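You operate a simulated robot arm through the tools that you are given. There is no shell and no other tool. Be economical: measure what you need, move in short steps, check, and stop when the job is done.

The job below is to be done with a simulated two-armed robot. You get a single attempt, and the scene is never put back.

Task
Put 2 paper wads in the Small parts carton, close and tape it.
Fine: one push of the orange paddle gives one wad; fold both flaps down; press the tape strip from the pale green sheet along the seam; the strips in the drawer stay; the carton stays between the blue stops, the Leads carton as it is.

It is judged by the outcome, as a careful person would: the job done as asked, and still so three seconds after it is handed in. It fails if anything else is knocked over, pushed out of place, dropped, spilled or broken. Flat cloth is picked up by pressing the open fingertips on it (5 to 10 N) and closing them slowly along it; thin cloth reads only 2 to 8 mm in the jaws.

Robot
Two 7-joint arms with two-finger parallel grippers on one trunk, on a base that drives. Base frame: it is fixed to the floor where the robot stands at the start and does not move with it; the origin is under the middle of the robot, x ahead of it, y to its left, z up; the surface under the hand at the start is at about z = 820. Readings come in mm, rad, newtons and seconds.
The left shoulder is at the start at [76, 171, 1239], the right one opposite. With the tool pointing down near the work surface each hand reaches from about 100 to 840 mm from the robot's upright axis, wherever it stands, measured 20 degrees to its own side. Places, roughly: back flap of the small parts carton [700, 300, 1000]; front flap of the small parts carton [500, 300, 1000]. Payload 4.4 kg a hand.
The tool frame of a hand sits at the grasp point between the pads (the TCP): z along the fingers, y along the line on which they close. The tips reach 23 mm beyond it. The gripper opens to 94 mm. The fingers are 38 mm wide and 10 mm thick; the gripper's body (54 by 96 mm) begins 39 mm behind the TCP.
Orientation is told as [roll, pitch, yaw] about the base's x, y, z axes, in that order, counted from this pose: with the fingers straight down and closing along the base's y, the tool's x points along the base's -x, its y along +y and its z along -z.

Tools
- The arms move only by the tool apply_moves. It takes "left_motion", "right_motion" or both (then of equal length, played together; a hand with none holds still); each is text: rows parted by semicolons, each of 7 numbers parted by spaces: the finger opening in mm, from 0 to 94, then the shift along the base's x, y, z in units of 100 mm (1.0 is 100 mm), then the turn, a rotation vector about the base's x, y, z in units of 60 degrees (1.0 is 60 degrees). In form: fingers dx dy dz wx wy wz; .... A call has 1 to 8 rows; each row is the pose to reach, as a shift and turn from the pose commanded when the call began. A call with a number of a shift or a turn outside -1 to 1 is refused whole. Rows are played at 5 a second. More than 50 mm and 0.15 rad between two rows, or a gripper value outside its range, and nothing of the call is played. Where a pose cannot be reached the arm comes as near as it can. A force on the tool above 40 N (or 10 N above the force at the start of the call, whichever is more), or a blocked arm, ends the call early, and 0.2 s more pass. The fingers move at their own pace (about 72 mm/s each) and stop on an object; they squeeze with about 23 N. The grip force told is the motor's: it shows also when the fingers shut on nothing. Time passes only in rows, and 0.2 s behind the last, so rows that repeat a pose let the fingers close. It gives the time, the measured TCP pose, the force on the tool (base axes), the opening and the grip force at its end, in the units of the frame above (readings bear some noise), with the torque about the TCP (base axes, N m) and any sound that the robot's microphone picked up, and new pictures: "pictures" is both (left out), scene, wrist or none (wrist: the cameras of the hands that moved).
- Cameras (640 x 400 px; columns grow to the right, rows downward): "scene" is now at [181, -4.7, 1435.2]; the picture's right is [-0.03, -1.00, 0.00], its down [-0.08, 0.00, -1.00] and it looks along [1.00, -0.03, -0.08] (base axes); focal length 214 px, centre (320, 200). "left" rides on the left gripper at [86, -16, -74] in its tool frame; the picture's right is [0.18, 0.98, 0.00], its down [-0.58, 0.11, -0.81] and it looks along [-0.79, 0.15, 0.59] (tool axes); focal length 243 px, centre (320, 200). "right" rides on the right gripper at [87, 16, -74] in its tool frame; the picture's right is [-0.18, 0.98, 0.00], its down [-0.58, -0.11, -0.81] and it looks along [-0.79, -0.15, 0.59] (tool axes); focal length 243 px, centre (320, 200). There is no depth. A picture from a camera that has moved, and an enlarged one, comes with that camera's place and axes in the base frame and with its lens.
- lift_body(by): slides the trunk up (or, below 0, down) by that many mm; the arms and the scene camera ride with it, the base frame stays. It gives what a move gives, with no picture.
- steer(legs): drives the robot by 1 to 6 legs, each [ahead, left, turn to the left] in mm, mm and rad, along the robot's own axes; the way and the turn of a leg run together, so that a leg with both is an arc; at most 1500 mm and 3.142 rad a leg. The arms and the cameras ride along, it lands a little off, and it stops where it bumps. It gives what a move gives, and a new picture of the scene camera.
- aim_head(pan, tilt): turns the head with the scene camera to pan (to the left, within 1.396 rad either way) and tilt (down, from -0.506 to 1.204), counted from straight ahead of the robot. It gives what a move gives, and a new picture of the scene camera.
- zoom(camera, box): a new picture of the part [left, top, right, bottom] of that camera's present view, enlarged. It takes no simulated time.
- sign_off(): hands the job in; it is judged then, once.

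Work in short steps. Places have to be worked out from the pictures, the camera data and where the tool is seen: move nearer, look again, correct. Check each grasp and each placing, and mend what went wrong. You have 120 turns and 260 pictures in all, those below and enlarged ones among them. Open the grippers and draw the arms clear of the work before you hand the job in, unless the task says otherwise; then end with one line.

The tools are called after "Call:" as name(argument=value, ...) on one line, values as JSON. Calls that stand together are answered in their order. apply_moves: Moves the arms, as the interface text tells. Its arguments: {"type":"object","properties":{"left_motion":{"type":"string"},"right_motion":{"type":"string"},"pictures":{"type":"string","enum":["both","scene","wrist","none"]}},"required":[]} The other tools are called the same way: lift_body (by) slides the trunk up or down; steer (legs) drives the base; aim_head (pan, tilt) turns the head that bears the scene camera; zoom (camera, box) takes an enlarged picture of a part of a camera's view; sign_off () hands the job in.

At the start:

```text
time_s: 0.0
left_ee_pos: [424.0, 467.5, 1517.9]
left_tool_rot: [0.0, -0.001, -0.001]
left_contact_force: [-0.3, 0.3, 0.0]
left_moment: [-0.05, -0.03, -0.02]
left_grip_width: 94.1
left_gripper_force: 0.1
right_ee_pos: [388.5, -13.0, 1593.1]
right_tool_rot: [0.002, 0.0, -0.002]
right_contact_force: [0.3, 0.4, -0.2]
right_moment: [0.01, -0.01, -0.01]
right_grip_width: 94.0
right_gripper_force: 0.1
trunk travel left (down, up): [-250.0, 138.0]
robot x, y, heading: [0.3, -2.0, -0.004]
head pan, tilt: [-0.035, 0.077]
```

scene: 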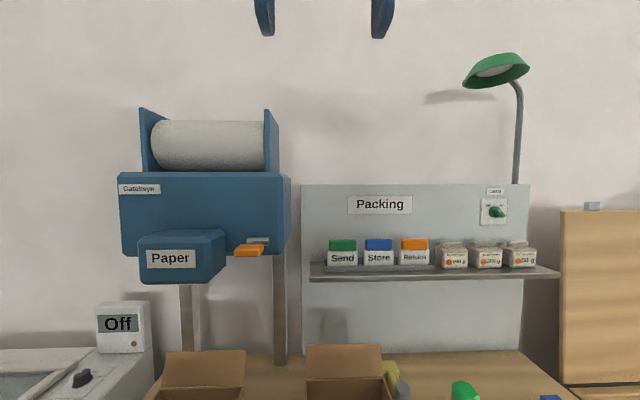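
right: 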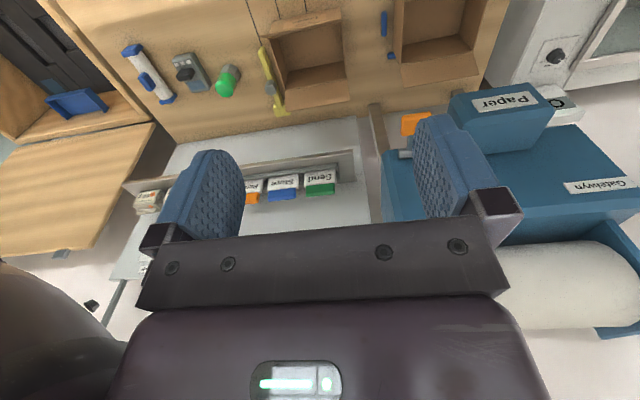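
left: 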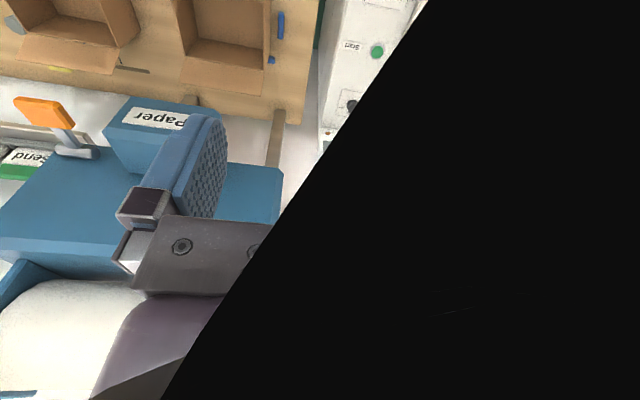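

The scene camera looks too high; I tilt the head down to see the bench.

Call:
aim_head(pan=0.2, tilt=0.75)

```text
time_s: 1.1
left_ee_pos: [424.6, 466.5, 1518.2]
left_tool_rot: [-0.001, 0.001, 0.001]
left_contact_force: [-0.8, 0.0, 0.2]
left_moment: [0.01, -0.01, 0.02]
left_grip_width: 94.0
left_gripper_force: 0.0
right_ee_pos: [388.7, -14.1, 1593.3]
right_tool_rot: [0.002, 0.0, -0.002]
right_contact_force: [0.2, -0.1, -0.5]
right_moment: [0.0, -0.03, -0.03]
right_grip_width: 93.9
right_gripper_force: 0.1
trunk travel left (down, up): [-250.0, 138.0]
robot x, y, heading: [2.1, -1.8, 0.006]
head pan, tilt: [0.201, 0.75]
camera scene: at [170.7, 15.0, 1374.3], right [0.2, -0.98, 0.0], down [-0.67, -0.14, -0.73], along [0.72, 0.15, -0.68], focal length 214 px, centre (320, 200)
```

scene: 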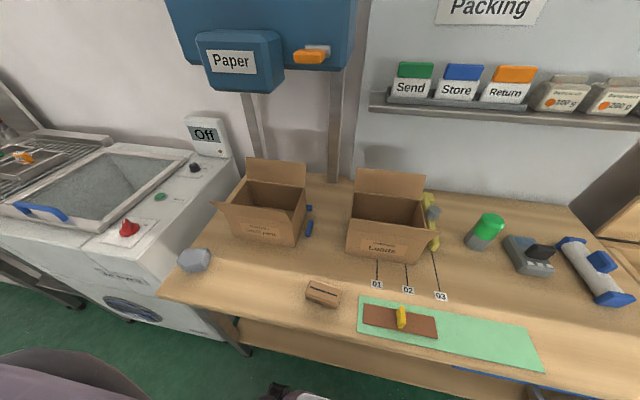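

The bench is in view. I enlarge the left carton, the green sheet, and the paddle.

Call:
zoom(camera="scene", box=[180, 140, 340, 260])

Call:
zoom(camera="scene", box=[290, 240, 560, 400])

Call:
zoom(camera="scene", box=[160, 0, 360, 130])

```text
3.33 times, centred on (260, 200) of scene
camera zoom: at [170.7, 15.0, 1374.3], right [0.2, -0.98, 0.0], down [-0.67, -0.14, -0.73], along [0.72, 0.15, -0.68], focal length 715 px, centre (520, 200)
```

zoom: 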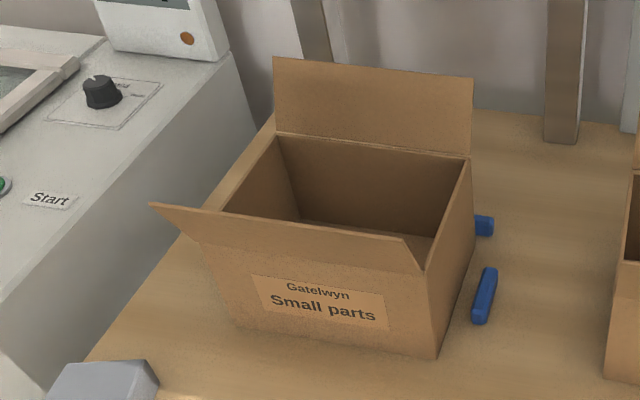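

```text
2.37 times, centred on (425, 320) of scene
camera zoom: at [170.7, 15.0, 1374.3], right [0.2, -0.98, 0.0], down [-0.67, -0.14, -0.73], along [0.72, 0.15, -0.68], focal length 508 px, centre (71, -84)
```

zoom: 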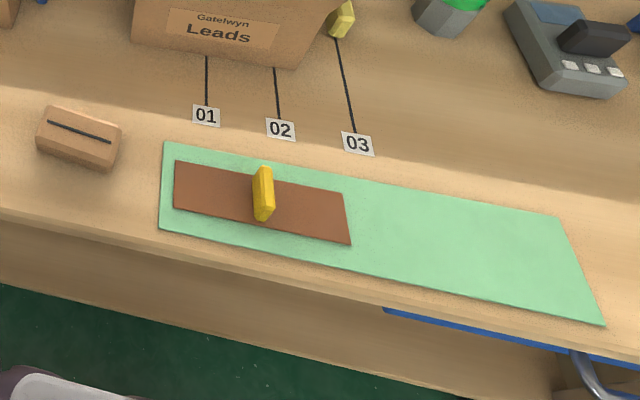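

```text
3.08 times, centred on (260, 65) of scene
camera zoom: at [170.7, 15.0, 1374.3], right [0.2, -0.98, 0.0], down [-0.67, -0.14, -0.73], along [0.72, 0.15, -0.68], focal length 660 px, centre (505, 615)
```

zoom: 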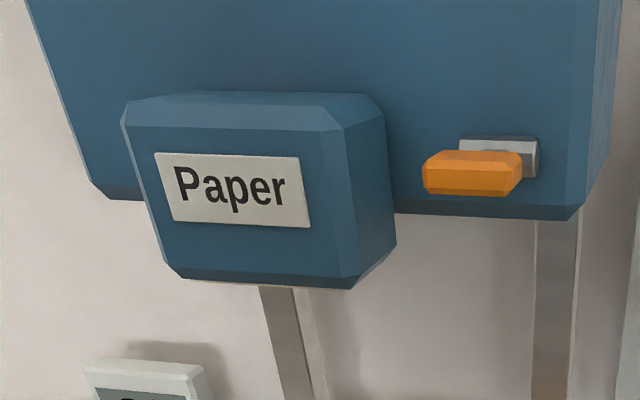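

Rough estimates: carton x 543–693, y 120–312, rim z≈939; paddle near (587,117,1306); strip centre (374,-131) with a yellow tab. I look closer at the paddle and carton from the wrist cameras.

Call:
zoom(camera="left", box=[0, 70, 200, 195])

Call:
zoom(camera="left", box=[120, 0, 320, 125])

Call:
zoom(camera="right", box=[250, 0, 530, 175])

```text
3.20 times, centred on (100, 132) of left
camera zoom: at [337.0, 451.3, 1591.6], right [-0.18, 0.98, 0.0], down [0.58, 0.11, 0.81], along [0.79, 0.15, -0.59], focal length 776 px, centre (1024, 416)
```

zoom: 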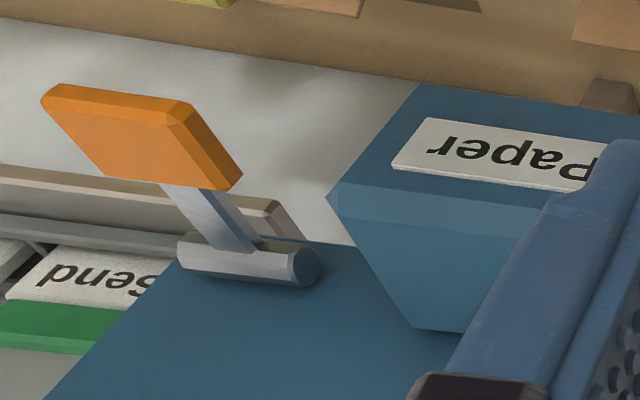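

```text
3.20 times, centred on (220, 62) of left
camera zoom: at [337.0, 451.3, 1591.6], right [-0.18, 0.98, 0.0], down [0.58, 0.11, 0.81], along [0.79, 0.15, -0.59], focal length 776 px, centre (640, 640)
```

zoom: 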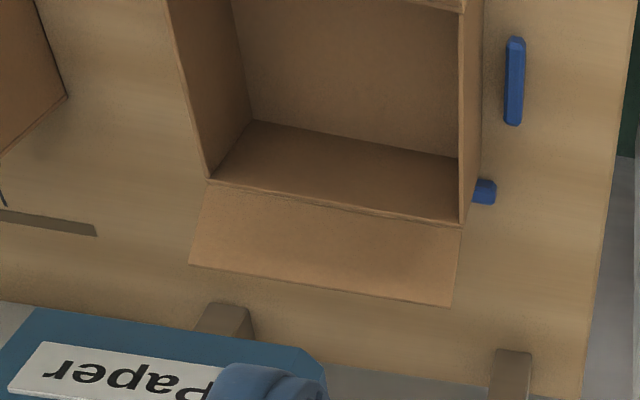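

```text
2.29 times, centred on (390, 88) of right
camera zoom: at [301.5, 1.2, 1669.6], right [0.18, 0.98, 0.0], down [0.58, -0.11, 0.81], along [0.79, -0.15, -0.59], focal length 555 px, centre (160, 457)
```

zoom: 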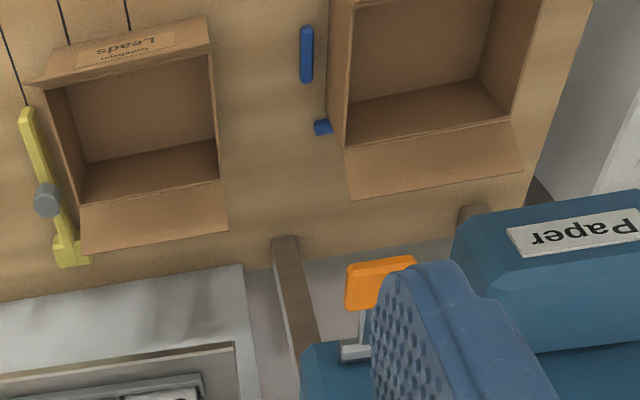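

Corrected for zoom cropping, all cameras agree: carton x≈533–677, y≈169–366, rim z≈940; paddle ≈(592,121,1304), hinged at the machine face, so pushed down. I bring the right hand, fingers shut, above the paddle.

Call:
apply_moves(right_motion="0 0.24 0.17 -0.2 0 0 0;0 0.48 0.34 -0.4 0 0 0;0 0.72 0.51 -0.6 0 0 0;0 0.97 0.68 -0.8 0 0 0", pictures="none")

Call:
apply_moves(right_motion="0 0.24 0.17 -0.2 0 0 0;0 0.48 0.34 -0.4 0 0 0;0 0.72 0.51 -0.6 0 0 0;0 0.95 0.67 -0.8 0 0 0", pictures="both")

Call:
aim_head(pan=0.3, tilt=0.3)

```text
time_s: 2.0
left_ee_pos: [426.3, 468.9, 1515.7]
left_tool_rot: [-0.001, 0.002, 0.002]
left_contact_force: [0.5, 0.9, -0.5]
left_moment: [-0.02, 0.0, 0.02]
left_grip_width: 93.9
left_gripper_force: 0.1
right_ee_pos: [489.3, 56.4, 1510.4]
right_tool_rot: [0.002, 0.002, -0.002]
right_contact_force: [0.8, -0.4, 0.0]
right_moment: [-0.01, 0.02, 0.03]
right_grip_width: 0.5
right_gripper_force: 23.1
trunk travel left (down, up): [-250.0, 138.0]
robot x, y, heading: [0.3, 0.6, -0.0]
head pan, tilt: [0.201, 0.75]
```

```text
time_s: 3.0
left_ee_pos: [425.5, 468.1, 1516.3]
left_tool_rot: [-0.003, 0.003, 0.001]
left_contact_force: [1.1, 0.7, 0.0]
left_moment: [-0.04, 0.01, 0.01]
left_grip_width: 93.8
left_gripper_force: 0.1
right_ee_pos: [583.9, 122.5, 1435.0]
right_tool_rot: [0.0, -0.001, -0.002]
right_contact_force: [0.1, 0.5, 0.6]
right_moment: [-0.05, 0.01, -0.04]
right_grip_width: 0.0
right_gripper_force: 23.4
trunk travel left (down, up): [-250.0, 138.0]
robot x, y, heading: [2.8, 3.7, 0.002]
head pan, tilt: [0.201, 0.75]
camera scene: at [171.7, 16.2, 1373.9], right [0.2, -0.98, 0.0], down [-0.67, -0.14, -0.73], along [0.72, 0.15, -0.68], focal length 214 px, centre (320, 200)
camera right: at [496.8, 137.0, 1510.1], right [0.19, 0.98, 0.0], down [0.58, -0.11, 0.81], along [0.79, -0.15, -0.59], focal length 243 px, centre (320, 200)
```

scene: 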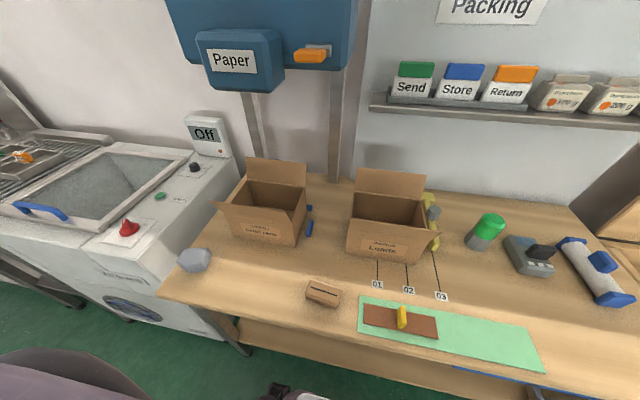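
right: 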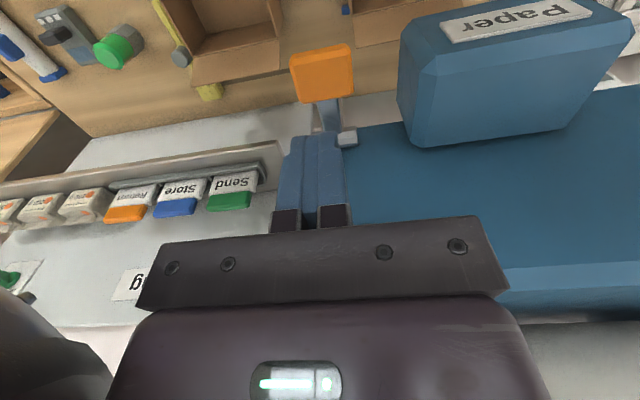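

```text
time_s: 4.0
left_ee_pos: [423.6, 467.3, 1517.5]
left_tool_rot: [0.0, 0.001, -0.002]
left_contact_force: [0.2, 0.3, -0.3]
left_moment: [0.01, 0.02, -0.01]
left_grip_width: 94.1
left_gripper_force: 0.1
right_ee_pos: [582.9, 120.1, 1434.2]
right_tool_rot: [0.002, 0.0, -0.002]
right_contact_force: [-0.2, -0.2, 0.1]
right_moment: [0.0, 0.0, -0.03]
right_grip_width: 0.0
right_gripper_force: 23.4
trunk travel left (down, up): [-250.0, 138.0]
robot x, y, heading: [1.8, 1.5, -0.001]
head pan, tilt: [0.3, 0.3]
camera scene: at [178.8, 26.3, 1414.4], right [0.3, -0.96, 0.0], down [-0.28, -0.09, -0.95], along [0.91, 0.28, -0.3], focal length 214 px, centre (320, 200)
```

scene: 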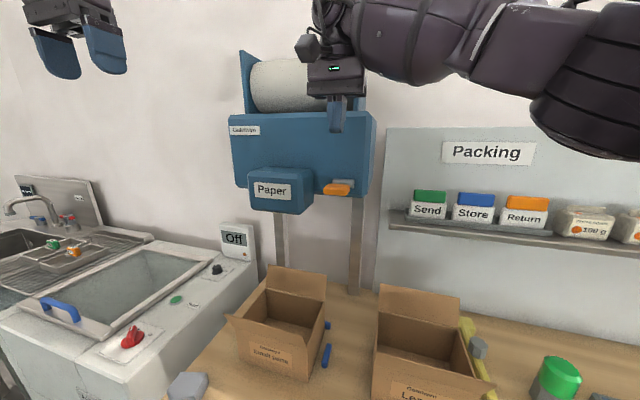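

The hand is above the paddle (paddle ≈(595,120)). I descend to just over it, shifting 8 mm forward.

Call:
apply_moves(right_motion="0 0.08 0 -0.3 0 0 0;0 0.08 0 -0.6 0 0 0;0 0.08 0 -0.9 0 0 0", pictures="both")

```text
time_s: 4.8
left_ee_pos: [425.5, 467.5, 1517.2]
left_tool_rot: [0.001, 0.001, 0.001]
left_contact_force: [0.7, 0.2, 0.4]
left_moment: [0.04, -0.02, 0.0]
left_grip_width: 94.0
left_gripper_force: 0.1
right_ee_pos: [591.8, 121.8, 1342.8]
right_tool_rot: [0.001, -0.002, -0.002]
right_contact_force: [-0.1, -1.1, 0.3]
right_moment: [0.0, 0.03, -0.02]
right_grip_width: 0.2
right_gripper_force: 23.2
trunk travel left (down, up): [-250.0, 138.0]
robot x, y, heading: [1.1, -2.2, -0.002]
head pan, tilt: [0.3, 0.3]
camera scene: at [179.4, 25.8, 1414.4], right [0.3, -0.96, 0.0], down [-0.28, -0.09, -0.96], along [0.91, 0.28, -0.3], focal length 214 px, centre (320, 200)
camera right: at [504.0, 135.9, 1419.6], right [0.19, 0.98, 0.0], down [0.58, -0.11, 0.81], along [0.79, -0.15, -0.59], focal length 243 px, centre (320, 200)
```

scene: 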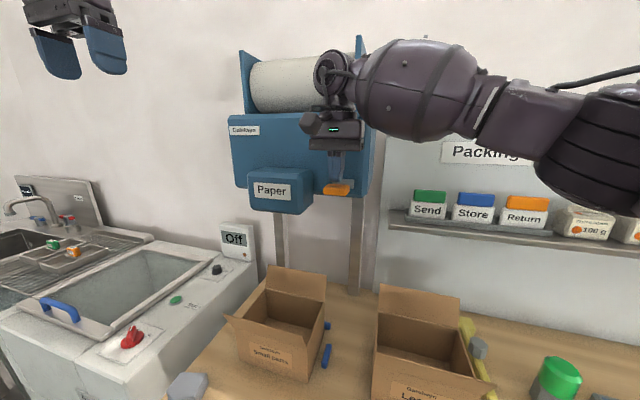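
right: 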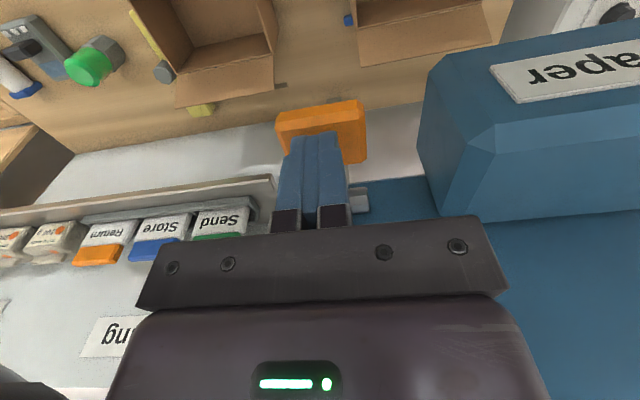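

The tips are just over the paddle. I press down in 5 mm rows to 25 mm.

Call:
apply_moves(right_motion="0 0 0 -0.05 0 0 0;0 0 0 -0.1 0 0 0;0 0 0 -0.15 0 0 0;0 0 0 -0.2 0 0 0;0 0 0 -0.25 0 0 0", pictures="scene")

```text
time_s: 6.0
left_ee_pos: [422.7, 467.7, 1517.5]
left_tool_rot: [0.001, 0.0, 0.0]
left_contact_force: [-0.1, -0.7, 0.3]
left_moment: [0.01, 0.0, -0.01]
left_grip_width: 93.8
left_gripper_force: 0.0
right_ee_pos: [589.8, 122.0, 1318.0]
right_tool_rot: [0.001, -0.001, 0.002]
right_contact_force: [0.9, -0.1, 3.5]
right_moment: [0.02, -0.05, 0.03]
right_grip_width: 0.0
right_gripper_force: 23.6
trunk travel left (down, up): [-250.0, 138.0]
robot x, y, heading: [2.5, -0.4, 0.0]
head pan, tilt: [0.3, 0.3]
camera scene: at [178.4, 26.1, 1414.6], right [0.3, -0.96, 0.0], down [-0.28, -0.09, -0.96], along [0.91, 0.28, -0.3], focal length 214 px, centre (320, 200)
```

scene: 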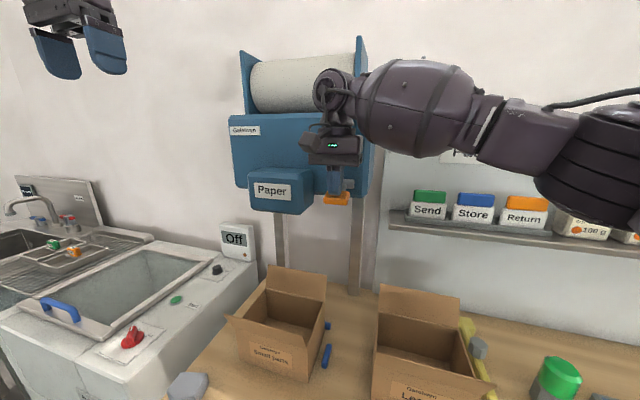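

Force is 3.5 N and the paddle is yielding. I press on in small rows.

Call:
apply_moves(right_motion="0 0 0 -0.04 0 0 0;0 0 0 -0.08 0 0 0;0 0 0 -0.12 0 0 0;0 0 0 -0.12 0 0 0", pictures="scene")

```text
time_s: 7.0
left_ee_pos: [422.5, 466.7, 1517.6]
left_tool_rot: [0.0, 0.0, 0.001]
left_contact_force: [0.3, 0.1, 0.7]
left_moment: [0.02, 0.0, 0.0]
left_grip_width: 94.1
left_gripper_force: 0.0
right_ee_pos: [588.5, 121.3, 1307.0]
right_tool_rot: [0.001, -0.001, 0.0]
right_contact_force: [-0.6, 0.8, 3.9]
right_moment: [0.03, -0.03, -0.01]
right_grip_width: 0.1
right_gripper_force: 23.1
trunk travel left (down, up): [-250.0, 138.0]
robot x, y, heading: [2.5, 2.1, -0.002]
head pan, tilt: [0.3, 0.3]
camera scene: at [178.1, 26.1, 1414.6], right [0.3, -0.96, 0.0], down [-0.28, -0.09, -0.96], along [0.91, 0.28, -0.3], focal length 214 px, centre (320, 200)
```

scene: 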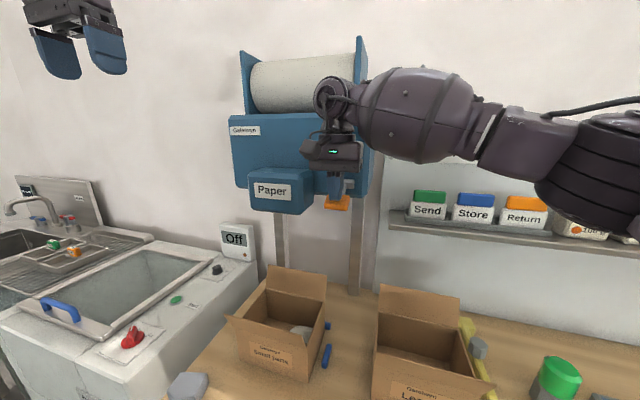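

A whitish wad is seen in the carton. I release the paddle fully and look.

Call:
apply_moves(right_motion="0 0 0 0.2 0 0 0;0 0 0 0.4 0 0 0;0 0 0 0.45 0 0 0;0 0 0 0.45 0 0 0", pictures="none")

Call:
zoom(camera="scene", box=[200, 120, 392, 240])

Call:
zoom(camera="scene", box=[200, 270, 392, 390])

```text
time_s: 8.0
left_ee_pos: [425.5, 469.3, 1517.1]
left_tool_rot: [0.0, -0.001, -0.001]
left_contact_force: [-0.4, -1.0, -0.5]
left_moment: [0.02, 0.01, -0.01]
left_grip_width: 94.0
left_gripper_force: 0.0
right_ee_pos: [590.1, 119.4, 1353.5]
right_tool_rot: [0.002, -0.001, -0.001]
right_contact_force: [-0.4, -0.4, 0.5]
right_moment: [-0.01, 0.02, 0.02]
right_grip_width: 0.0
right_gripper_force: 23.0
trunk travel left (down, up): [-250.0, 138.0]
robot x, y, heading: [-1.8, -0.7, -0.003]
head pan, tilt: [0.3, 0.3]
```

```text
3.33 times, centred on (296, 180) of scene
camera zoom: at [178.6, 26.1, 1414.5], right [0.3, -0.96, 0.0], down [-0.28, -0.09, -0.96], along [0.91, 0.28, -0.3], focal length 715 px, centre (400, 267)
```

zoom: 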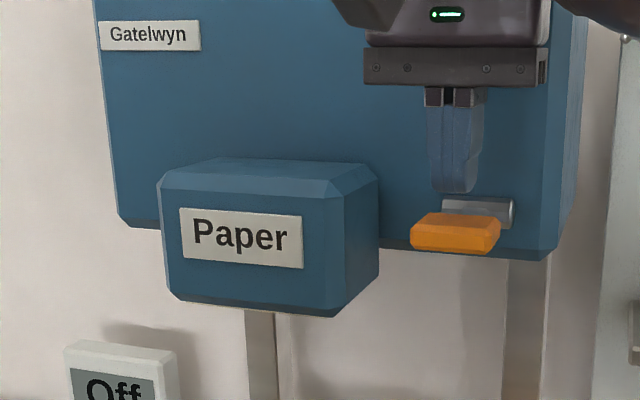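

```text
3.33 times, centred on (296, 330) of scene
camera zoom: at [178.6, 26.1, 1414.5], right [0.3, -0.96, 0.0], down [-0.28, -0.09, -0.96], along [0.91, 0.28, -0.3], focal length 715 px, centre (400, -233)
```

zoom: 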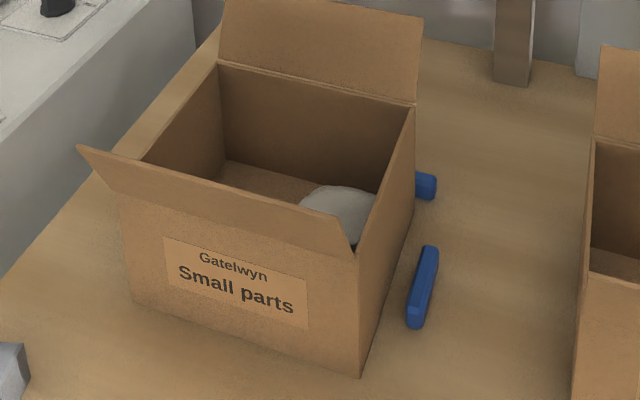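

One wad in, paddle back up. Second push: same stroke (to z≈1306), then release.

Call:
apply_moves(right_motion="0 0 0 -0.15 0 0 0;0 0 0 -0.3 0 0 0;0 0 0 -0.37 0 0 0;0 0 0 -0.42 0 0 0;0 0 0 -0.47 0 0 0;0 0 0 -0.47 0 0 0", pictures="scene")

```text
time_s: 9.3
left_ee_pos: [424.6, 466.6, 1518.3]
left_tool_rot: [-0.001, -0.001, -0.001]
left_contact_force: [-0.3, -0.5, 0.1]
left_moment: [-0.01, 0.03, -0.01]
left_grip_width: 94.0
left_gripper_force: 0.0
right_ee_pos: [588.5, 120.8, 1304.7]
right_tool_rot: [0.002, -0.002, -0.002]
right_contact_force: [-0.5, -1.4, 5.0]
right_moment: [-0.01, -0.03, -0.03]
right_grip_width: 0.0
right_gripper_force: 23.1
trunk travel left (down, up): [-250.0, 138.0]
robot x, y, heading: [-2.8, 2.8, 0.004]
head pan, tilt: [0.3, 0.3]
camera scene: at [178.1, 25.9, 1414.7], right [0.3, -0.96, 0.0], down [-0.28, -0.09, -0.96], along [0.91, 0.28, -0.3], focal length 214 px, centre (320, 200)
```

scene: 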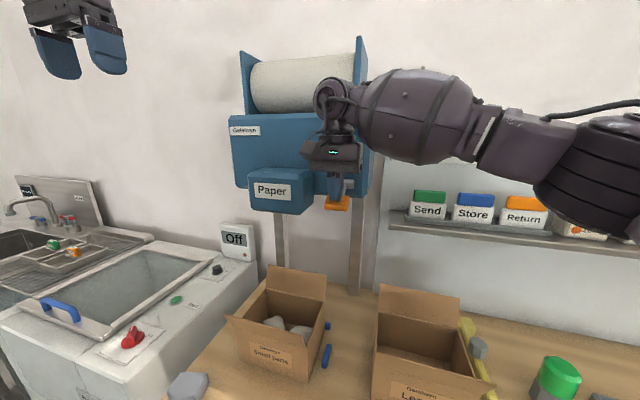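

Two wads visible. I release and draw the right hand up and back, then check.

Call:
apply_moves(right_motion="0 0 0 0.2 0 0 0;0 0 0 0.4 0 0 0;0 -0.1 -0.2 0.6 0 0 0;0 -0.3 -0.5 0.8 0 0 0;0 -0.6 -0.8 0.9 0 0 0;0 -0.9 -1 0.9 0 0 0", pictures="none")

Call:
zoom(camera="scene", box=[200, 270, 392, 390])

```text
time_s: 10.8
left_ee_pos: [422.5, 466.8, 1516.7]
left_tool_rot: [0.0, 0.0, 0.0]
left_contact_force: [0.9, 0.1, -0.6]
left_moment: [-0.03, -0.03, 0.03]
left_grip_width: 94.0
left_gripper_force: 0.0
right_ee_pos: [499.3, 19.6, 1397.1]
right_tool_rot: [0.0, -0.002, -0.001]
right_contact_force: [-0.6, -0.6, 0.0]
right_moment: [0.01, 0.0, -0.01]
right_grip_width: 0.2
right_gripper_force: 23.0
trunk travel left (down, up): [-250.0, 138.0]
robot x, y, heading: [2.0, -1.0, -0.002]
head pan, tilt: [0.3, 0.3]
```

```text
3.33 times, centred on (296, 330) of scene
camera zoom: at [178.2, 25.5, 1414.6], right [0.3, -0.96, 0.0], down [-0.28, -0.09, -0.96], along [0.91, 0.28, -0.3], focal length 715 px, centre (400, -233)
```

zoom: 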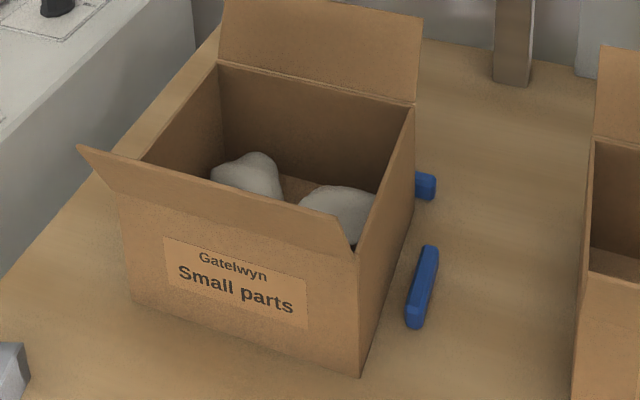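

Two wads lie in the carton. Now I fold the front flap with the left hand: bring it to about (440,268,1117) tilted 20° fingers-forward.

Call:
apply_moves(left_motion="94 0 -0.33 -0.33 0 0 0;94 0 -0.66 -0.66 0 0 0;94 0 -1 -1 0 0 0", pictures="none")

Call:
apply_moves(left_motion="94 0 -0.33 -0.33 0 0 0;94 0 -0.66 -0.66 0 0 0;94 0 -1 -1 0 0 0", pictures="none")

Call:
apply_moves(left_motion="94 0.04 0 -0.33 0 -0.111 0;94 0.08 0 -0.66 0 -0.222 0;94 0.12 0 -1 0 -0.333 0", pictures="none")

Call:
apply_moves(left_motion="94 0 0 -0.33 0 0 0;94 0 0 -0.66 0 0 0;94 0 0 -1 0 0 0", pictures="none")

Call:
aim_head(pan=0.35, tilt=0.7)

```text
time_s: 11.6
left_ee_pos: [423.2, 363.8, 1417.9]
left_tool_rot: [0.001, -0.001, 0.0]
left_contact_force: [0.1, -0.4, -0.8]
left_moment: [0.01, 0.01, -0.05]
left_grip_width: 93.9
left_gripper_force: 0.1
right_ee_pos: [501.0, 18.0, 1395.3]
right_tool_rot: [0.002, 0.0, -0.002]
right_contact_force: [-0.1, -0.3, -0.6]
right_moment: [0.01, 0.01, -0.02]
right_grip_width: 0.0
right_gripper_force: 22.9
trunk travel left (down, up): [-250.0, 138.0]
robot x, y, heading: [3.4, 0.6, -0.005]
head pan, tilt: [0.3, 0.3]
```

```text
time_s: 12.3
left_ee_pos: [421.5, 265.5, 1319.8]
left_tool_rot: [0.002, -0.001, 0.001]
left_contact_force: [0.1, -0.1, 0.9]
left_moment: [0.03, 0.06, 0.01]
left_grip_width: 94.0
left_gripper_force: 0.1
right_ee_pos: [501.7, 19.0, 1396.9]
right_tool_rot: [0.002, 0.0, -0.003]
right_contact_force: [0.3, -0.2, -0.1]
right_moment: [0.05, 0.02, 0.03]
right_grip_width: 0.0
right_gripper_force: 23.4
trunk travel left (down, up): [-250.0, 138.0]
robot x, y, heading: [3.0, 1.6, -0.002]
head pan, tilt: [0.3, 0.3]
```

```text
time_s: 13.2
left_ee_pos: [434.3, 267.1, 1218.0]
left_tool_rot: [-0.001, -0.352, 0.001]
left_contact_force: [0.1, -0.1, -1.2]
left_moment: [0.02, -0.02, -0.02]
left_grip_width: 94.0
left_gripper_force: 0.1
right_ee_pos: [501.7, 19.4, 1396.0]
right_tool_rot: [0.002, 0.0, -0.003]
right_contact_force: [0.1, 0.0, -0.8]
right_moment: [0.04, 0.0, 0.01]
right_grip_width: 0.2
right_gripper_force: 23.2
trunk travel left (down, up): [-250.0, 138.0]
robot x, y, heading: [1.1, -0.1, -0.001]
head pan, tilt: [0.3, 0.3]
```

```text
time_s: 13.9
left_ee_pos: [436.4, 265.4, 1116.1]
left_tool_rot: [0.0, -0.348, 0.001]
left_contact_force: [0.8, 0.0, -0.1]
left_moment: [-0.01, 0.03, -0.04]
left_grip_width: 93.8
left_gripper_force: 0.0
right_ee_pos: [501.9, 21.5, 1395.2]
right_tool_rot: [0.002, -0.001, -0.002]
right_contact_force: [-0.1, -0.9, 0.0]
right_moment: [-0.03, 0.03, -0.01]
right_grip_width: 0.0
right_gripper_force: 23.7
trunk travel left (down, up): [-250.0, 138.0]
robot x, y, heading: [0.0, 0.0, -0.006]
head pan, tilt: [0.3, 0.3]
```

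```text
time_s: 14.8
left_ee_pos: [434.8, 265.5, 1116.4]
left_tool_rot: [0.001, -0.349, 0.001]
left_contact_force: [0.8, -0.6, -0.2]
left_moment: [0.02, -0.02, 0.01]
left_grip_width: 94.1
left_gripper_force: 0.1
right_ee_pos: [499.9, 20.7, 1395.8]
right_tool_rot: [0.0, 0.0, -0.003]
right_contact_force: [-1.2, -0.3, 0.4]
right_moment: [-0.01, 0.01, 0.02]
right_grip_width: 0.1
right_gripper_force: 22.6
trunk travel left (down, up): [-250.0, 138.0]
robot x, y, heading: [-2.0, -4.9, 0.003]
head pan, tilt: [0.351, 0.7]
camera scene: at [169.3, 27.7, 1378.5], right [0.34, -0.94, 0.0], down [-0.6, -0.22, -0.77], along [0.72, 0.26, -0.64], focal length 214 px, centre (320, 200)
```

scene: 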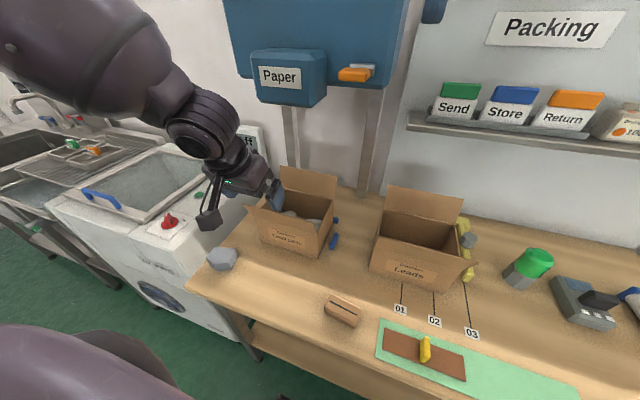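

Left hand is in front of the carton. I lower it to front-of-flap height (tips z≈993, x≈466).

Call:
apply_moves(left_motion="94 0.1 0 -0.35 0 0 0;94 0.2 0 -0.7 0 0 0;94 0.23 0 -1 0 0 0", pictures="both")

```text
time_s: 15.6
left_ee_pos: [459.4, 266.5, 1016.0]
left_tool_rot: [-0.001, -0.349, 0.0]
left_contact_force: [-0.3, 1.5, 0.0]
left_moment: [0.03, 0.0, 0.01]
left_grip_width: 93.9
left_gripper_force: 0.1
right_ee_pos: [502.6, 21.6, 1396.1]
right_tool_rot: [0.001, 0.001, -0.003]
right_contact_force: [0.7, -0.2, 0.1]
right_moment: [-0.01, 0.01, 0.01]
right_grip_width: 0.1
right_gripper_force: 22.6
trunk travel left (down, up): [-250.0, 138.0]
robot x, y, heading: [1.7, 2.0, -0.0]
head pan, tilt: [0.351, 0.7]
camera scene: at [169.9, 28.2, 1378.3], right [0.34, -0.94, 0.0], down [-0.61, -0.22, -0.76], along [0.72, 0.26, -0.64], focal length 214 px, centre (320, 200)
camera left: at [352.6, 251.0, 1056.5], right [-0.17, 0.98, -0.06], down [0.27, 0.11, 0.96], along [0.95, 0.15, -0.28], focal length 243 px, centre (320, 200)
```

scene: 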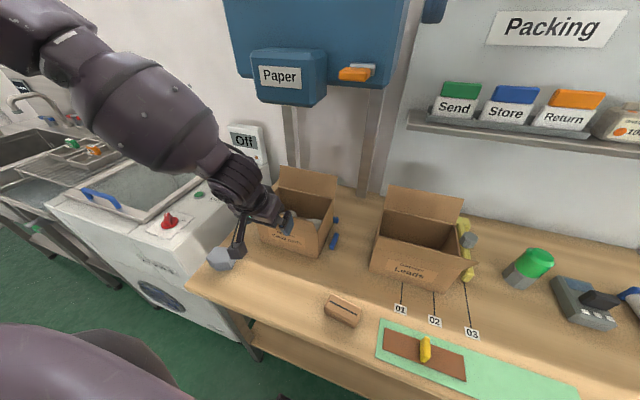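
left: 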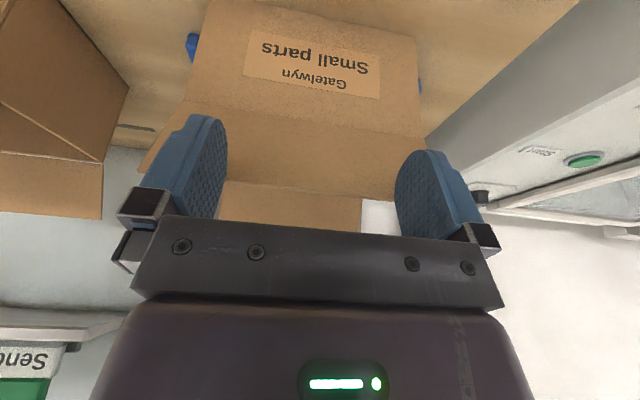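

The open fingers straddle the flap's middle. I push the flap forward past vertical.

Call:
apply_moves(left_motion="94 0.2 0 0 0 0 0;94 0.35 0 0.02 0 0 0;94 0.5 0 0.02 0 0 0;94 0.65 0 0 0 0 0;94 0.8 0 -0.04 0 0 0", pictures="both")

```text
time_s: 16.8
left_ee_pos: [538.3, 268.4, 1014.6]
left_tool_rot: [0.0, -0.349, 0.0]
left_contact_force: [-0.9, -0.1, -0.3]
left_moment: [-0.03, 0.0, -0.04]
left_grip_width: 94.0
left_gripper_force: 0.1
left hand out of reach, approached as far as the arm can: row 5
right_ee_pos: [500.1, 20.6, 1396.7]
right_tool_rot: [0.002, 0.0, -0.003]
right_contact_force: [-0.1, 0.2, -1.1]
right_moment: [0.01, -0.01, -0.01]
right_grip_width: 0.1
right_gripper_force: 23.1
trunk travel left (down, up): [-250.0, 138.0]
robot x, y, heading: [3.6, -1.0, -0.0]
head pan, tilt: [0.351, 0.7]
camera scene: at [169.4, 27.8, 1378.4], right [0.34, -0.94, 0.0], down [-0.6, -0.22, -0.76], along [0.72, 0.26, -0.64], focal length 214 px, centre (320, 200)
camera left: at [431.5, 252.7, 1056.1], right [-0.17, 0.98, -0.06], down [0.27, 0.11, 0.96], along [0.95, 0.15, -0.28], focal length 243 px, centre (320, 200)
```

scene: 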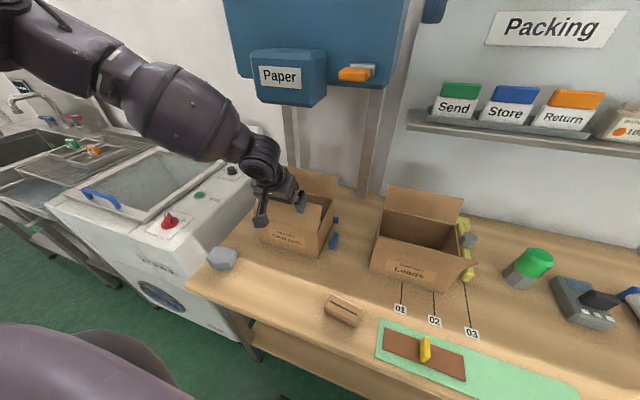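
left: 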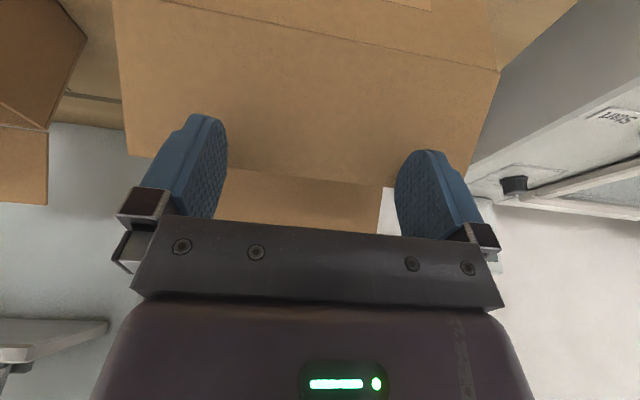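

The flap leans inward; the arm neared a limit at this tilt, so I bring the hand to vertical while pressing down.

Call:
apply_moves(left_motion="94 0.08 0 -0.05 0 0.08 0;94 0.17 0 -0.14 0 0.167 0;94 0.25 0 -0.24 0 0.25 0;94 0.33 0 -0.33 0 0.333 0;94 0.38 0 -0.4 0 0.333 0", pictures="both")

```text
time_s: 18.0
left_ee_pos: [532.9, 301.5, 1021.5]
left_tool_rot: [-0.001, 0.001, 0.001]
left_contact_force: [-0.9, 0.3, 0.4]
left_moment: [0.0, 0.0, 0.0]
left_grip_width: 94.0
left_gripper_force: 0.0
left hand out of reach, approached as far as the arm can: row 1, 2, 3, 4, 5
right_ee_pos: [499.9, 21.3, 1396.5]
right_tool_rot: [0.002, 0.0, -0.003]
right_contact_force: [0.4, -0.3, -0.1]
right_moment: [-0.01, -0.02, 0.01]
right_grip_width: 0.0
right_gripper_force: 22.8
trunk travel left (down, up): [-250.0, 138.0]
robot x, y, heading: [-0.7, -0.1, 0.001]
head pan, tilt: [0.351, 0.7]
camera scene: at [169.1, 27.6, 1378.4], right [0.34, -0.94, 0.0], down [-0.6, -0.22, -0.77], along [0.72, 0.26, -0.64], focal length 214 px, centre (320, 200)
camera left: at [446.3, 285.7, 1096.1], right [-0.18, 0.98, 0.0], down [0.58, 0.11, 0.81], along [0.79, 0.15, -0.59], focal length 243 px, centre (320, 200)
```

scene: 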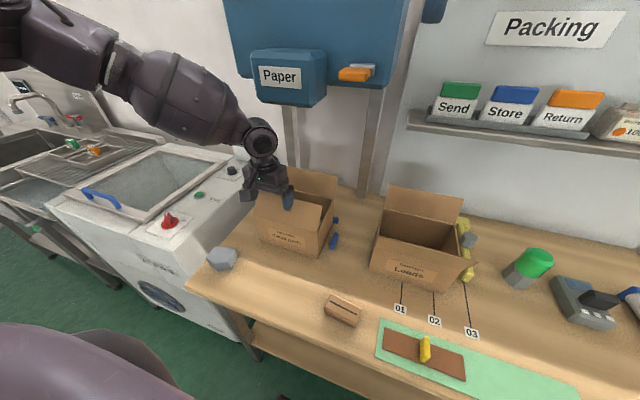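
left: 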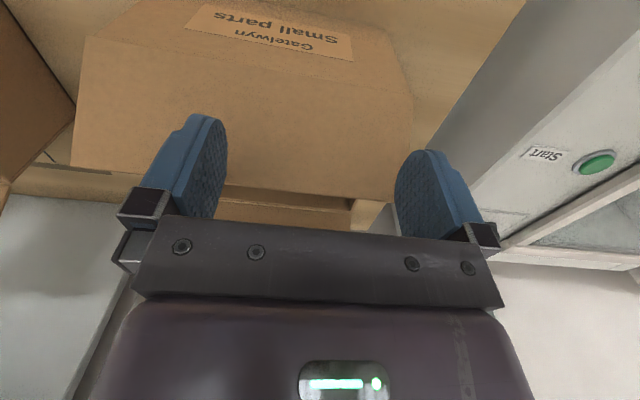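

The left arm hits a limit here; the flap has stayed leaning inward. I raise the hand to see what it can reach from above.

Call:
apply_moves(left_motion="94 0 0 0.4 0 0 0;94 0 0 0.8 0 0 0;94 0 0 0.8 0 0 0", pictures="scene")

```text
time_s: 18.8
left_ee_pos: [529.7, 301.2, 1101.6]
left_tool_rot: [0.0, 0.002, 0.001]
left_contact_force: [-0.3, -0.1, -0.7]
left_moment: [0.02, 0.02, 0.0]
left_grip_width: 94.0
left_gripper_force: 0.0
right_ee_pos: [501.3, 21.0, 1395.4]
right_tool_rot: [0.001, 0.0, -0.002]
right_contact_force: [1.0, 0.5, 0.8]
right_moment: [0.0, -0.01, 0.02]
right_grip_width: 0.0
right_gripper_force: 23.0
trunk travel left (down, up): [-250.0, 138.0]
robot x, y, heading: [1.0, 0.0, -0.001]
head pan, tilt: [0.351, 0.7]
camera scene: at [169.9, 27.6, 1378.2], right [0.34, -0.94, 0.0], down [-0.61, -0.22, -0.76], along [0.72, 0.26, -0.64], focal length 214 px, centre (320, 200)
```

scene: 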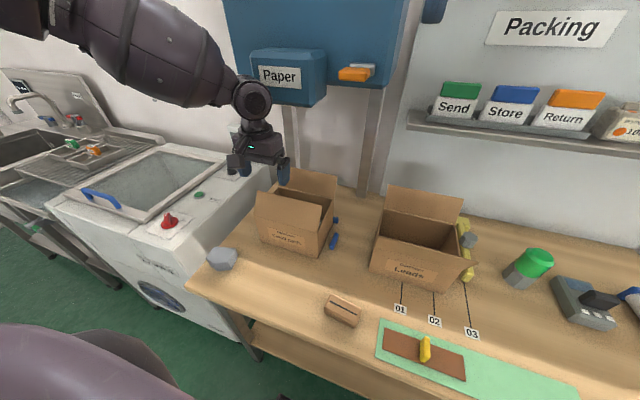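

The flap now leans slightly inward. I'll lower the trunk by 150 mm so the arms work in a better posture and keep clear of the chute; first raise and retract the left hand.

Call:
apply_moves(left_motion="94 -0.25 0.1 0.3 0 0 0;94 -0.5 0.1 0.6 0 0 0;94 -0.8 0.1 0.9 0 0 0", pictures="none")

Call:
apply_moves(left_motion="94 0 0 0.3 0 0 0;94 0 0 0.6 0 0 0", pictures="none")

Call:
lift_body(by=-150)

Call:
aim_head(pan=0.4, tilt=0.5)

```text
time_s: 19.6
left_ee_pos: [448.0, 313.5, 1193.7]
left_tool_rot: [-0.001, 0.0, -0.001]
left_contact_force: [-0.7, -0.1, -0.8]
left_moment: [0.0, 0.01, 0.01]
left_grip_width: 94.0
left_gripper_force: 0.0
right_ee_pos: [498.8, 21.2, 1397.0]
right_tool_rot: [0.003, -0.004, 0.0]
right_contact_force: [-0.5, 0.3, -0.2]
right_moment: [0.0, -0.01, 0.02]
right_grip_width: 0.0
right_gripper_force: 23.7
trunk travel left (down, up): [-250.0, 138.0]
robot x, y, heading: [-0.0, -0.7, -0.003]
head pan, tilt: [0.351, 0.7]
```

```text
time_s: 20.2
left_ee_pos: [449.7, 309.8, 1253.0]
left_tool_rot: [0.001, 0.002, 0.0]
left_contact_force: [-0.1, -0.5, -0.5]
left_moment: [0.05, 0.03, -0.02]
left_grip_width: 94.2
left_gripper_force: 0.0
right_ee_pos: [500.7, 18.8, 1395.5]
right_tool_rot: [0.003, -0.001, -0.003]
right_contact_force: [0.2, 0.2, -0.3]
right_moment: [0.03, -0.04, 0.02]
right_grip_width: 0.0
right_gripper_force: 22.6
trunk travel left (down, up): [-250.0, 138.0]
robot x, y, heading: [0.5, -3.9, 0.002]
head pan, tilt: [0.351, 0.7]
```

```text
time_s: 22.0
left_ee_pos: [447.1, 310.4, 1102.7]
left_tool_rot: [0.0, -0.003, 0.0]
left_contact_force: [0.8, 0.3, 0.3]
left_moment: [0.01, 0.01, 0.0]
left_grip_width: 94.2
left_gripper_force: 0.0
right_ee_pos: [496.3, 20.9, 1247.1]
right_tool_rot: [0.002, -0.005, -0.002]
right_contact_force: [-0.4, 0.5, 1.0]
right_moment: [0.0, 0.0, 0.01]
right_grip_width: 0.0
right_gripper_force: 23.6
trunk travel left (down, up): [-100.0, 288.0]
robot x, y, heading: [-0.2, 4.2, -0.001]
head pan, tilt: [0.351, 0.7]
```

```text
time_s: 22.7
left_ee_pos: [448.6, 309.4, 1100.5]
left_tool_rot: [-0.002, 0.001, 0.0]
left_contact_force: [1.2, 0.1, 0.0]
left_moment: [0.01, 0.04, 0.01]
left_grip_width: 94.4
left_gripper_force: 0.0
right_ee_pos: [498.3, 21.4, 1244.7]
right_tool_rot: [0.002, 0.0, -0.001]
right_contact_force: [0.1, 0.4, -0.2]
right_moment: [0.01, 0.01, -0.04]
right_grip_width: 0.0
right_gripper_force: 22.7
trunk travel left (down, up): [-100.0, 288.0]
robot x, y, heading: [2.5, -0.5, 0.006]
head pan, tilt: [0.4, 0.499]
camera scene: at [312.4, 33.9, 1224.1], right [0.39, -0.92, 0.0], down [-0.44, -0.19, -0.88], along [0.81, 0.34, -0.48], focal length 214 px, centre (320, 200)
```

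scene: 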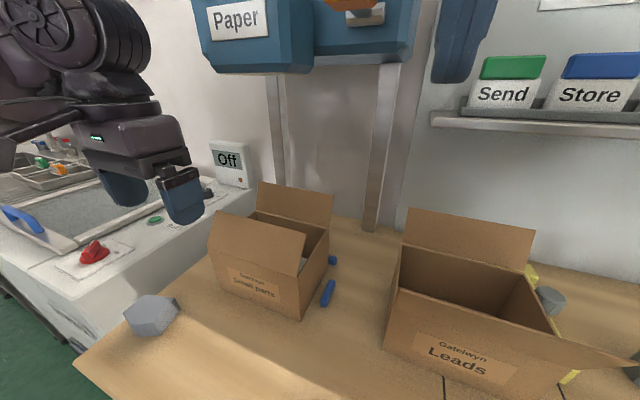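

Camera shows the front flap standing near vertical/inward. I lower the left hand in front of it (tips ≈ z 990, x≈490, y≈270).

Call:
apply_moves(left_motion="94 0 -0.15 -0.3 0 0 0;94 0.1 -0.3 -0.6 0 0 0;94 0.3 -0.4 -0.85 0 0 0", pictures="none")

Call:
apply_moves(left_motion="94 0.2 0 0 0 0 0;94 0.4 0 0 0 0 0;94 0.6 0 0 0 0 0;94 0.8 0 -0.02 0 0 0", pictures="both")

```text
time_s: 23.5
left_ee_pos: [479.2, 270.1, 1016.2]
left_tool_rot: [0.002, 0.001, 0.0]
left_contact_force: [-0.6, 0.1, -0.8]
left_moment: [0.01, -0.03, -0.02]
left_grip_width: 94.3
left_gripper_force: 0.1
right_ee_pos: [498.6, 19.6, 1245.3]
right_tool_rot: [0.002, -0.001, -0.002]
right_contact_force: [0.1, -0.2, 0.9]
right_moment: [0.0, -0.02, 0.01]
right_grip_width: 0.1
right_gripper_force: 22.9
trunk travel left (down, up): [-100.0, 288.0]
robot x, y, heading: [-1.1, 1.6, 0.001]
head pan, tilt: [0.4, 0.499]
```

```text
time_s: 24.5
left_ee_pos: [558.1, 272.4, 1014.4]
left_tool_rot: [0.0, 0.004, 0.0]
left_contact_force: [0.5, -0.7, 0.4]
left_moment: [0.02, 0.0, 0.01]
left_grip_width: 94.1
left_gripper_force: 0.1
right_ee_pos: [499.1, 20.6, 1244.7]
right_tool_rot: [0.002, 0.0, -0.002]
right_contact_force: [-0.2, 0.9, 0.3]
right_moment: [-0.01, -0.01, 0.04]
right_grip_width: 0.0
right_gripper_force: 23.3
trunk travel left (down, up): [-100.0, 288.0]
robot x, y, heading: [-2.1, 3.4, 0.0]
head pan, tilt: [0.4, 0.499]
camera scene: at [312.8, 33.8, 1223.9], right [0.39, -0.92, 0.0], down [-0.44, -0.19, -0.88], along [0.81, 0.34, -0.48], focal length 214 px, centre (320, 200)
camera left: at [471.1, 256.2, 1088.3], right [-0.18, 0.98, 0.0], down [0.58, 0.11, 0.81], along [0.79, 0.15, -0.59], focal length 243 px, centre (320, 200)
```

scene: 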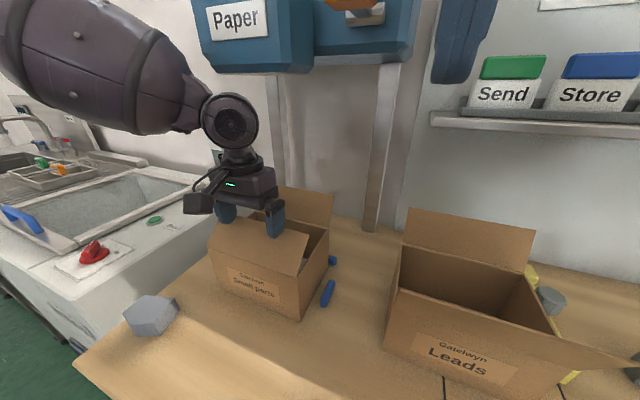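
left: 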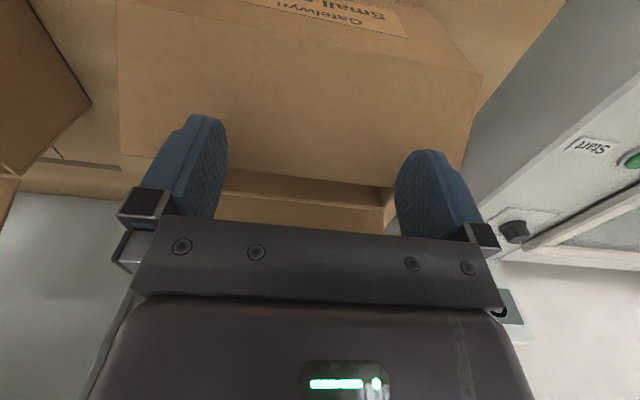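

Reach is fine now. I press the flap down along its arc.

Call:
apply_moves(left_motion="94 0.08 0 -0.07 0 0 0;94 0.15 0 -0.16 0 0 0;94 0.2 0 -0.26 0 0 0;94 0.23 0 -0.36 0 0 0;94 0.24 0 -0.44 0 0 0", pictures="both")

```text
time_s: 25.7
left_ee_pos: [583.7, 270.7, 968.5]
left_tool_rot: [0.001, 0.0, 0.0]
left_contact_force: [0.6, -0.4, -0.8]
left_moment: [-0.02, 0.0, 0.01]
left_grip_width: 94.1
left_gripper_force: 0.0
right_ee_pos: [498.4, 19.8, 1243.0]
right_tool_rot: [0.001, -0.001, -0.001]
right_contact_force: [0.9, 0.2, -0.2]
right_moment: [0.03, 0.03, 0.02]
right_grip_width: 0.0
right_gripper_force: 22.5
trunk travel left (down, up): [-100.0, 288.0]
robot x, y, heading: [0.5, -2.8, 0.001]
head pan, tilt: [0.4, 0.499]
camera scene: at [312.4, 33.9, 1224.1], right [0.39, -0.92, 0.0], down [-0.44, -0.19, -0.88], along [0.81, 0.34, -0.48], focal length 214 px, centre (320, 200)
camera left: at [496.6, 254.7, 1042.9], right [-0.18, 0.98, 0.0], down [0.58, 0.11, 0.81], along [0.79, 0.15, -0.59], focal length 243 px, centre (320, 200)
```

scene: 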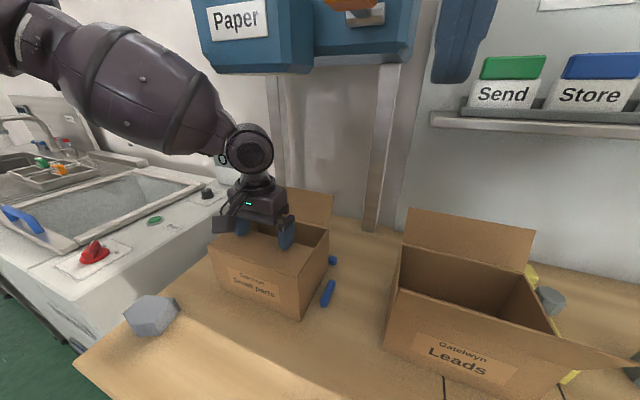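
left: 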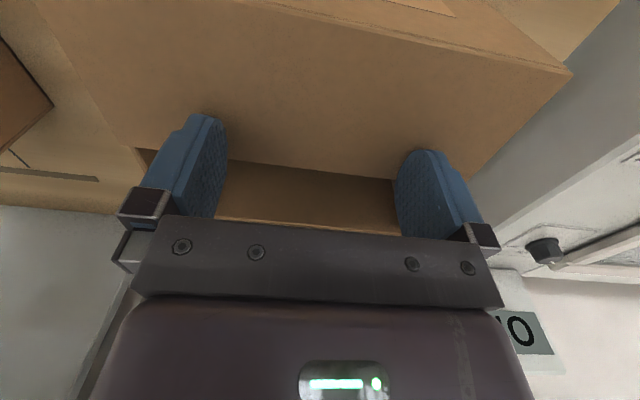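

The flap is nearly flat. I press 5 mm more then lift and look whether it stays.

Call:
apply_moves(left_motion="94 0 0 -0.03 0 0 0;94 0 0 -0.06 0 0 0;94 0 0 -0.06 0 0 0;94 0 0 0.2 0 0 0;94 0 0 0.5 0 0 0;94 -0.4 0 0.7 0 0 0;94 -0.4 0 0.7 0 0 0", pictures="both")

```text
time_s: 27.3
left_ee_pos: [546.6, 269.5, 1039.3]
left_tool_rot: [0.0, 0.001, -0.001]
left_contact_force: [-0.4, 0.6, -0.1]
left_moment: [-0.01, 0.01, -0.04]
left_grip_width: 94.0
left_gripper_force: 0.0
right_ee_pos: [498.9, 20.9, 1244.7]
right_tool_rot: [0.002, -0.001, -0.003]
right_contact_force: [0.7, 0.1, -0.9]
right_moment: [0.02, 0.02, 0.01]
right_grip_width: 0.0
right_gripper_force: 23.1
trunk travel left (down, up): [-100.0, 288.0]
robot x, y, heading: [2.7, -2.0, 0.001]
head pan, tilt: [0.4, 0.499]
camera scene: at [313.1, 33.5, 1223.7], right [0.39, -0.92, 0.0], down [-0.44, -0.19, -0.88], along [0.81, 0.34, -0.48], focal length 214 px, centre (320, 200)
camera left: at [459.7, 253.3, 1113.7], right [-0.18, 0.98, 0.0], down [0.58, 0.11, 0.81], along [0.79, 0.15, -0.59], focal length 243 px, centre (320, 200)
```

scene: 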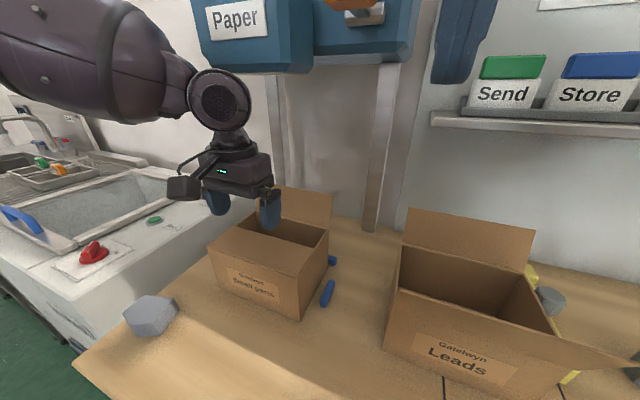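
left: 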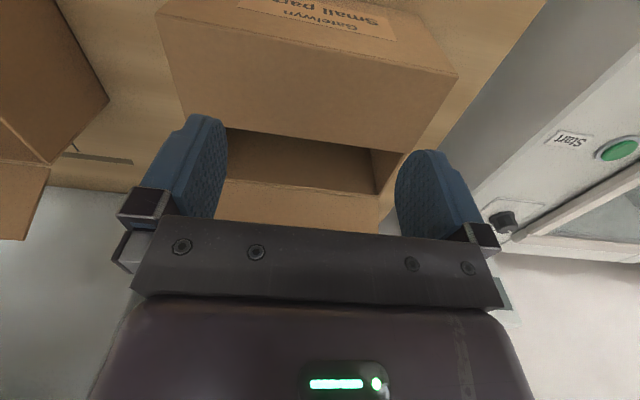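

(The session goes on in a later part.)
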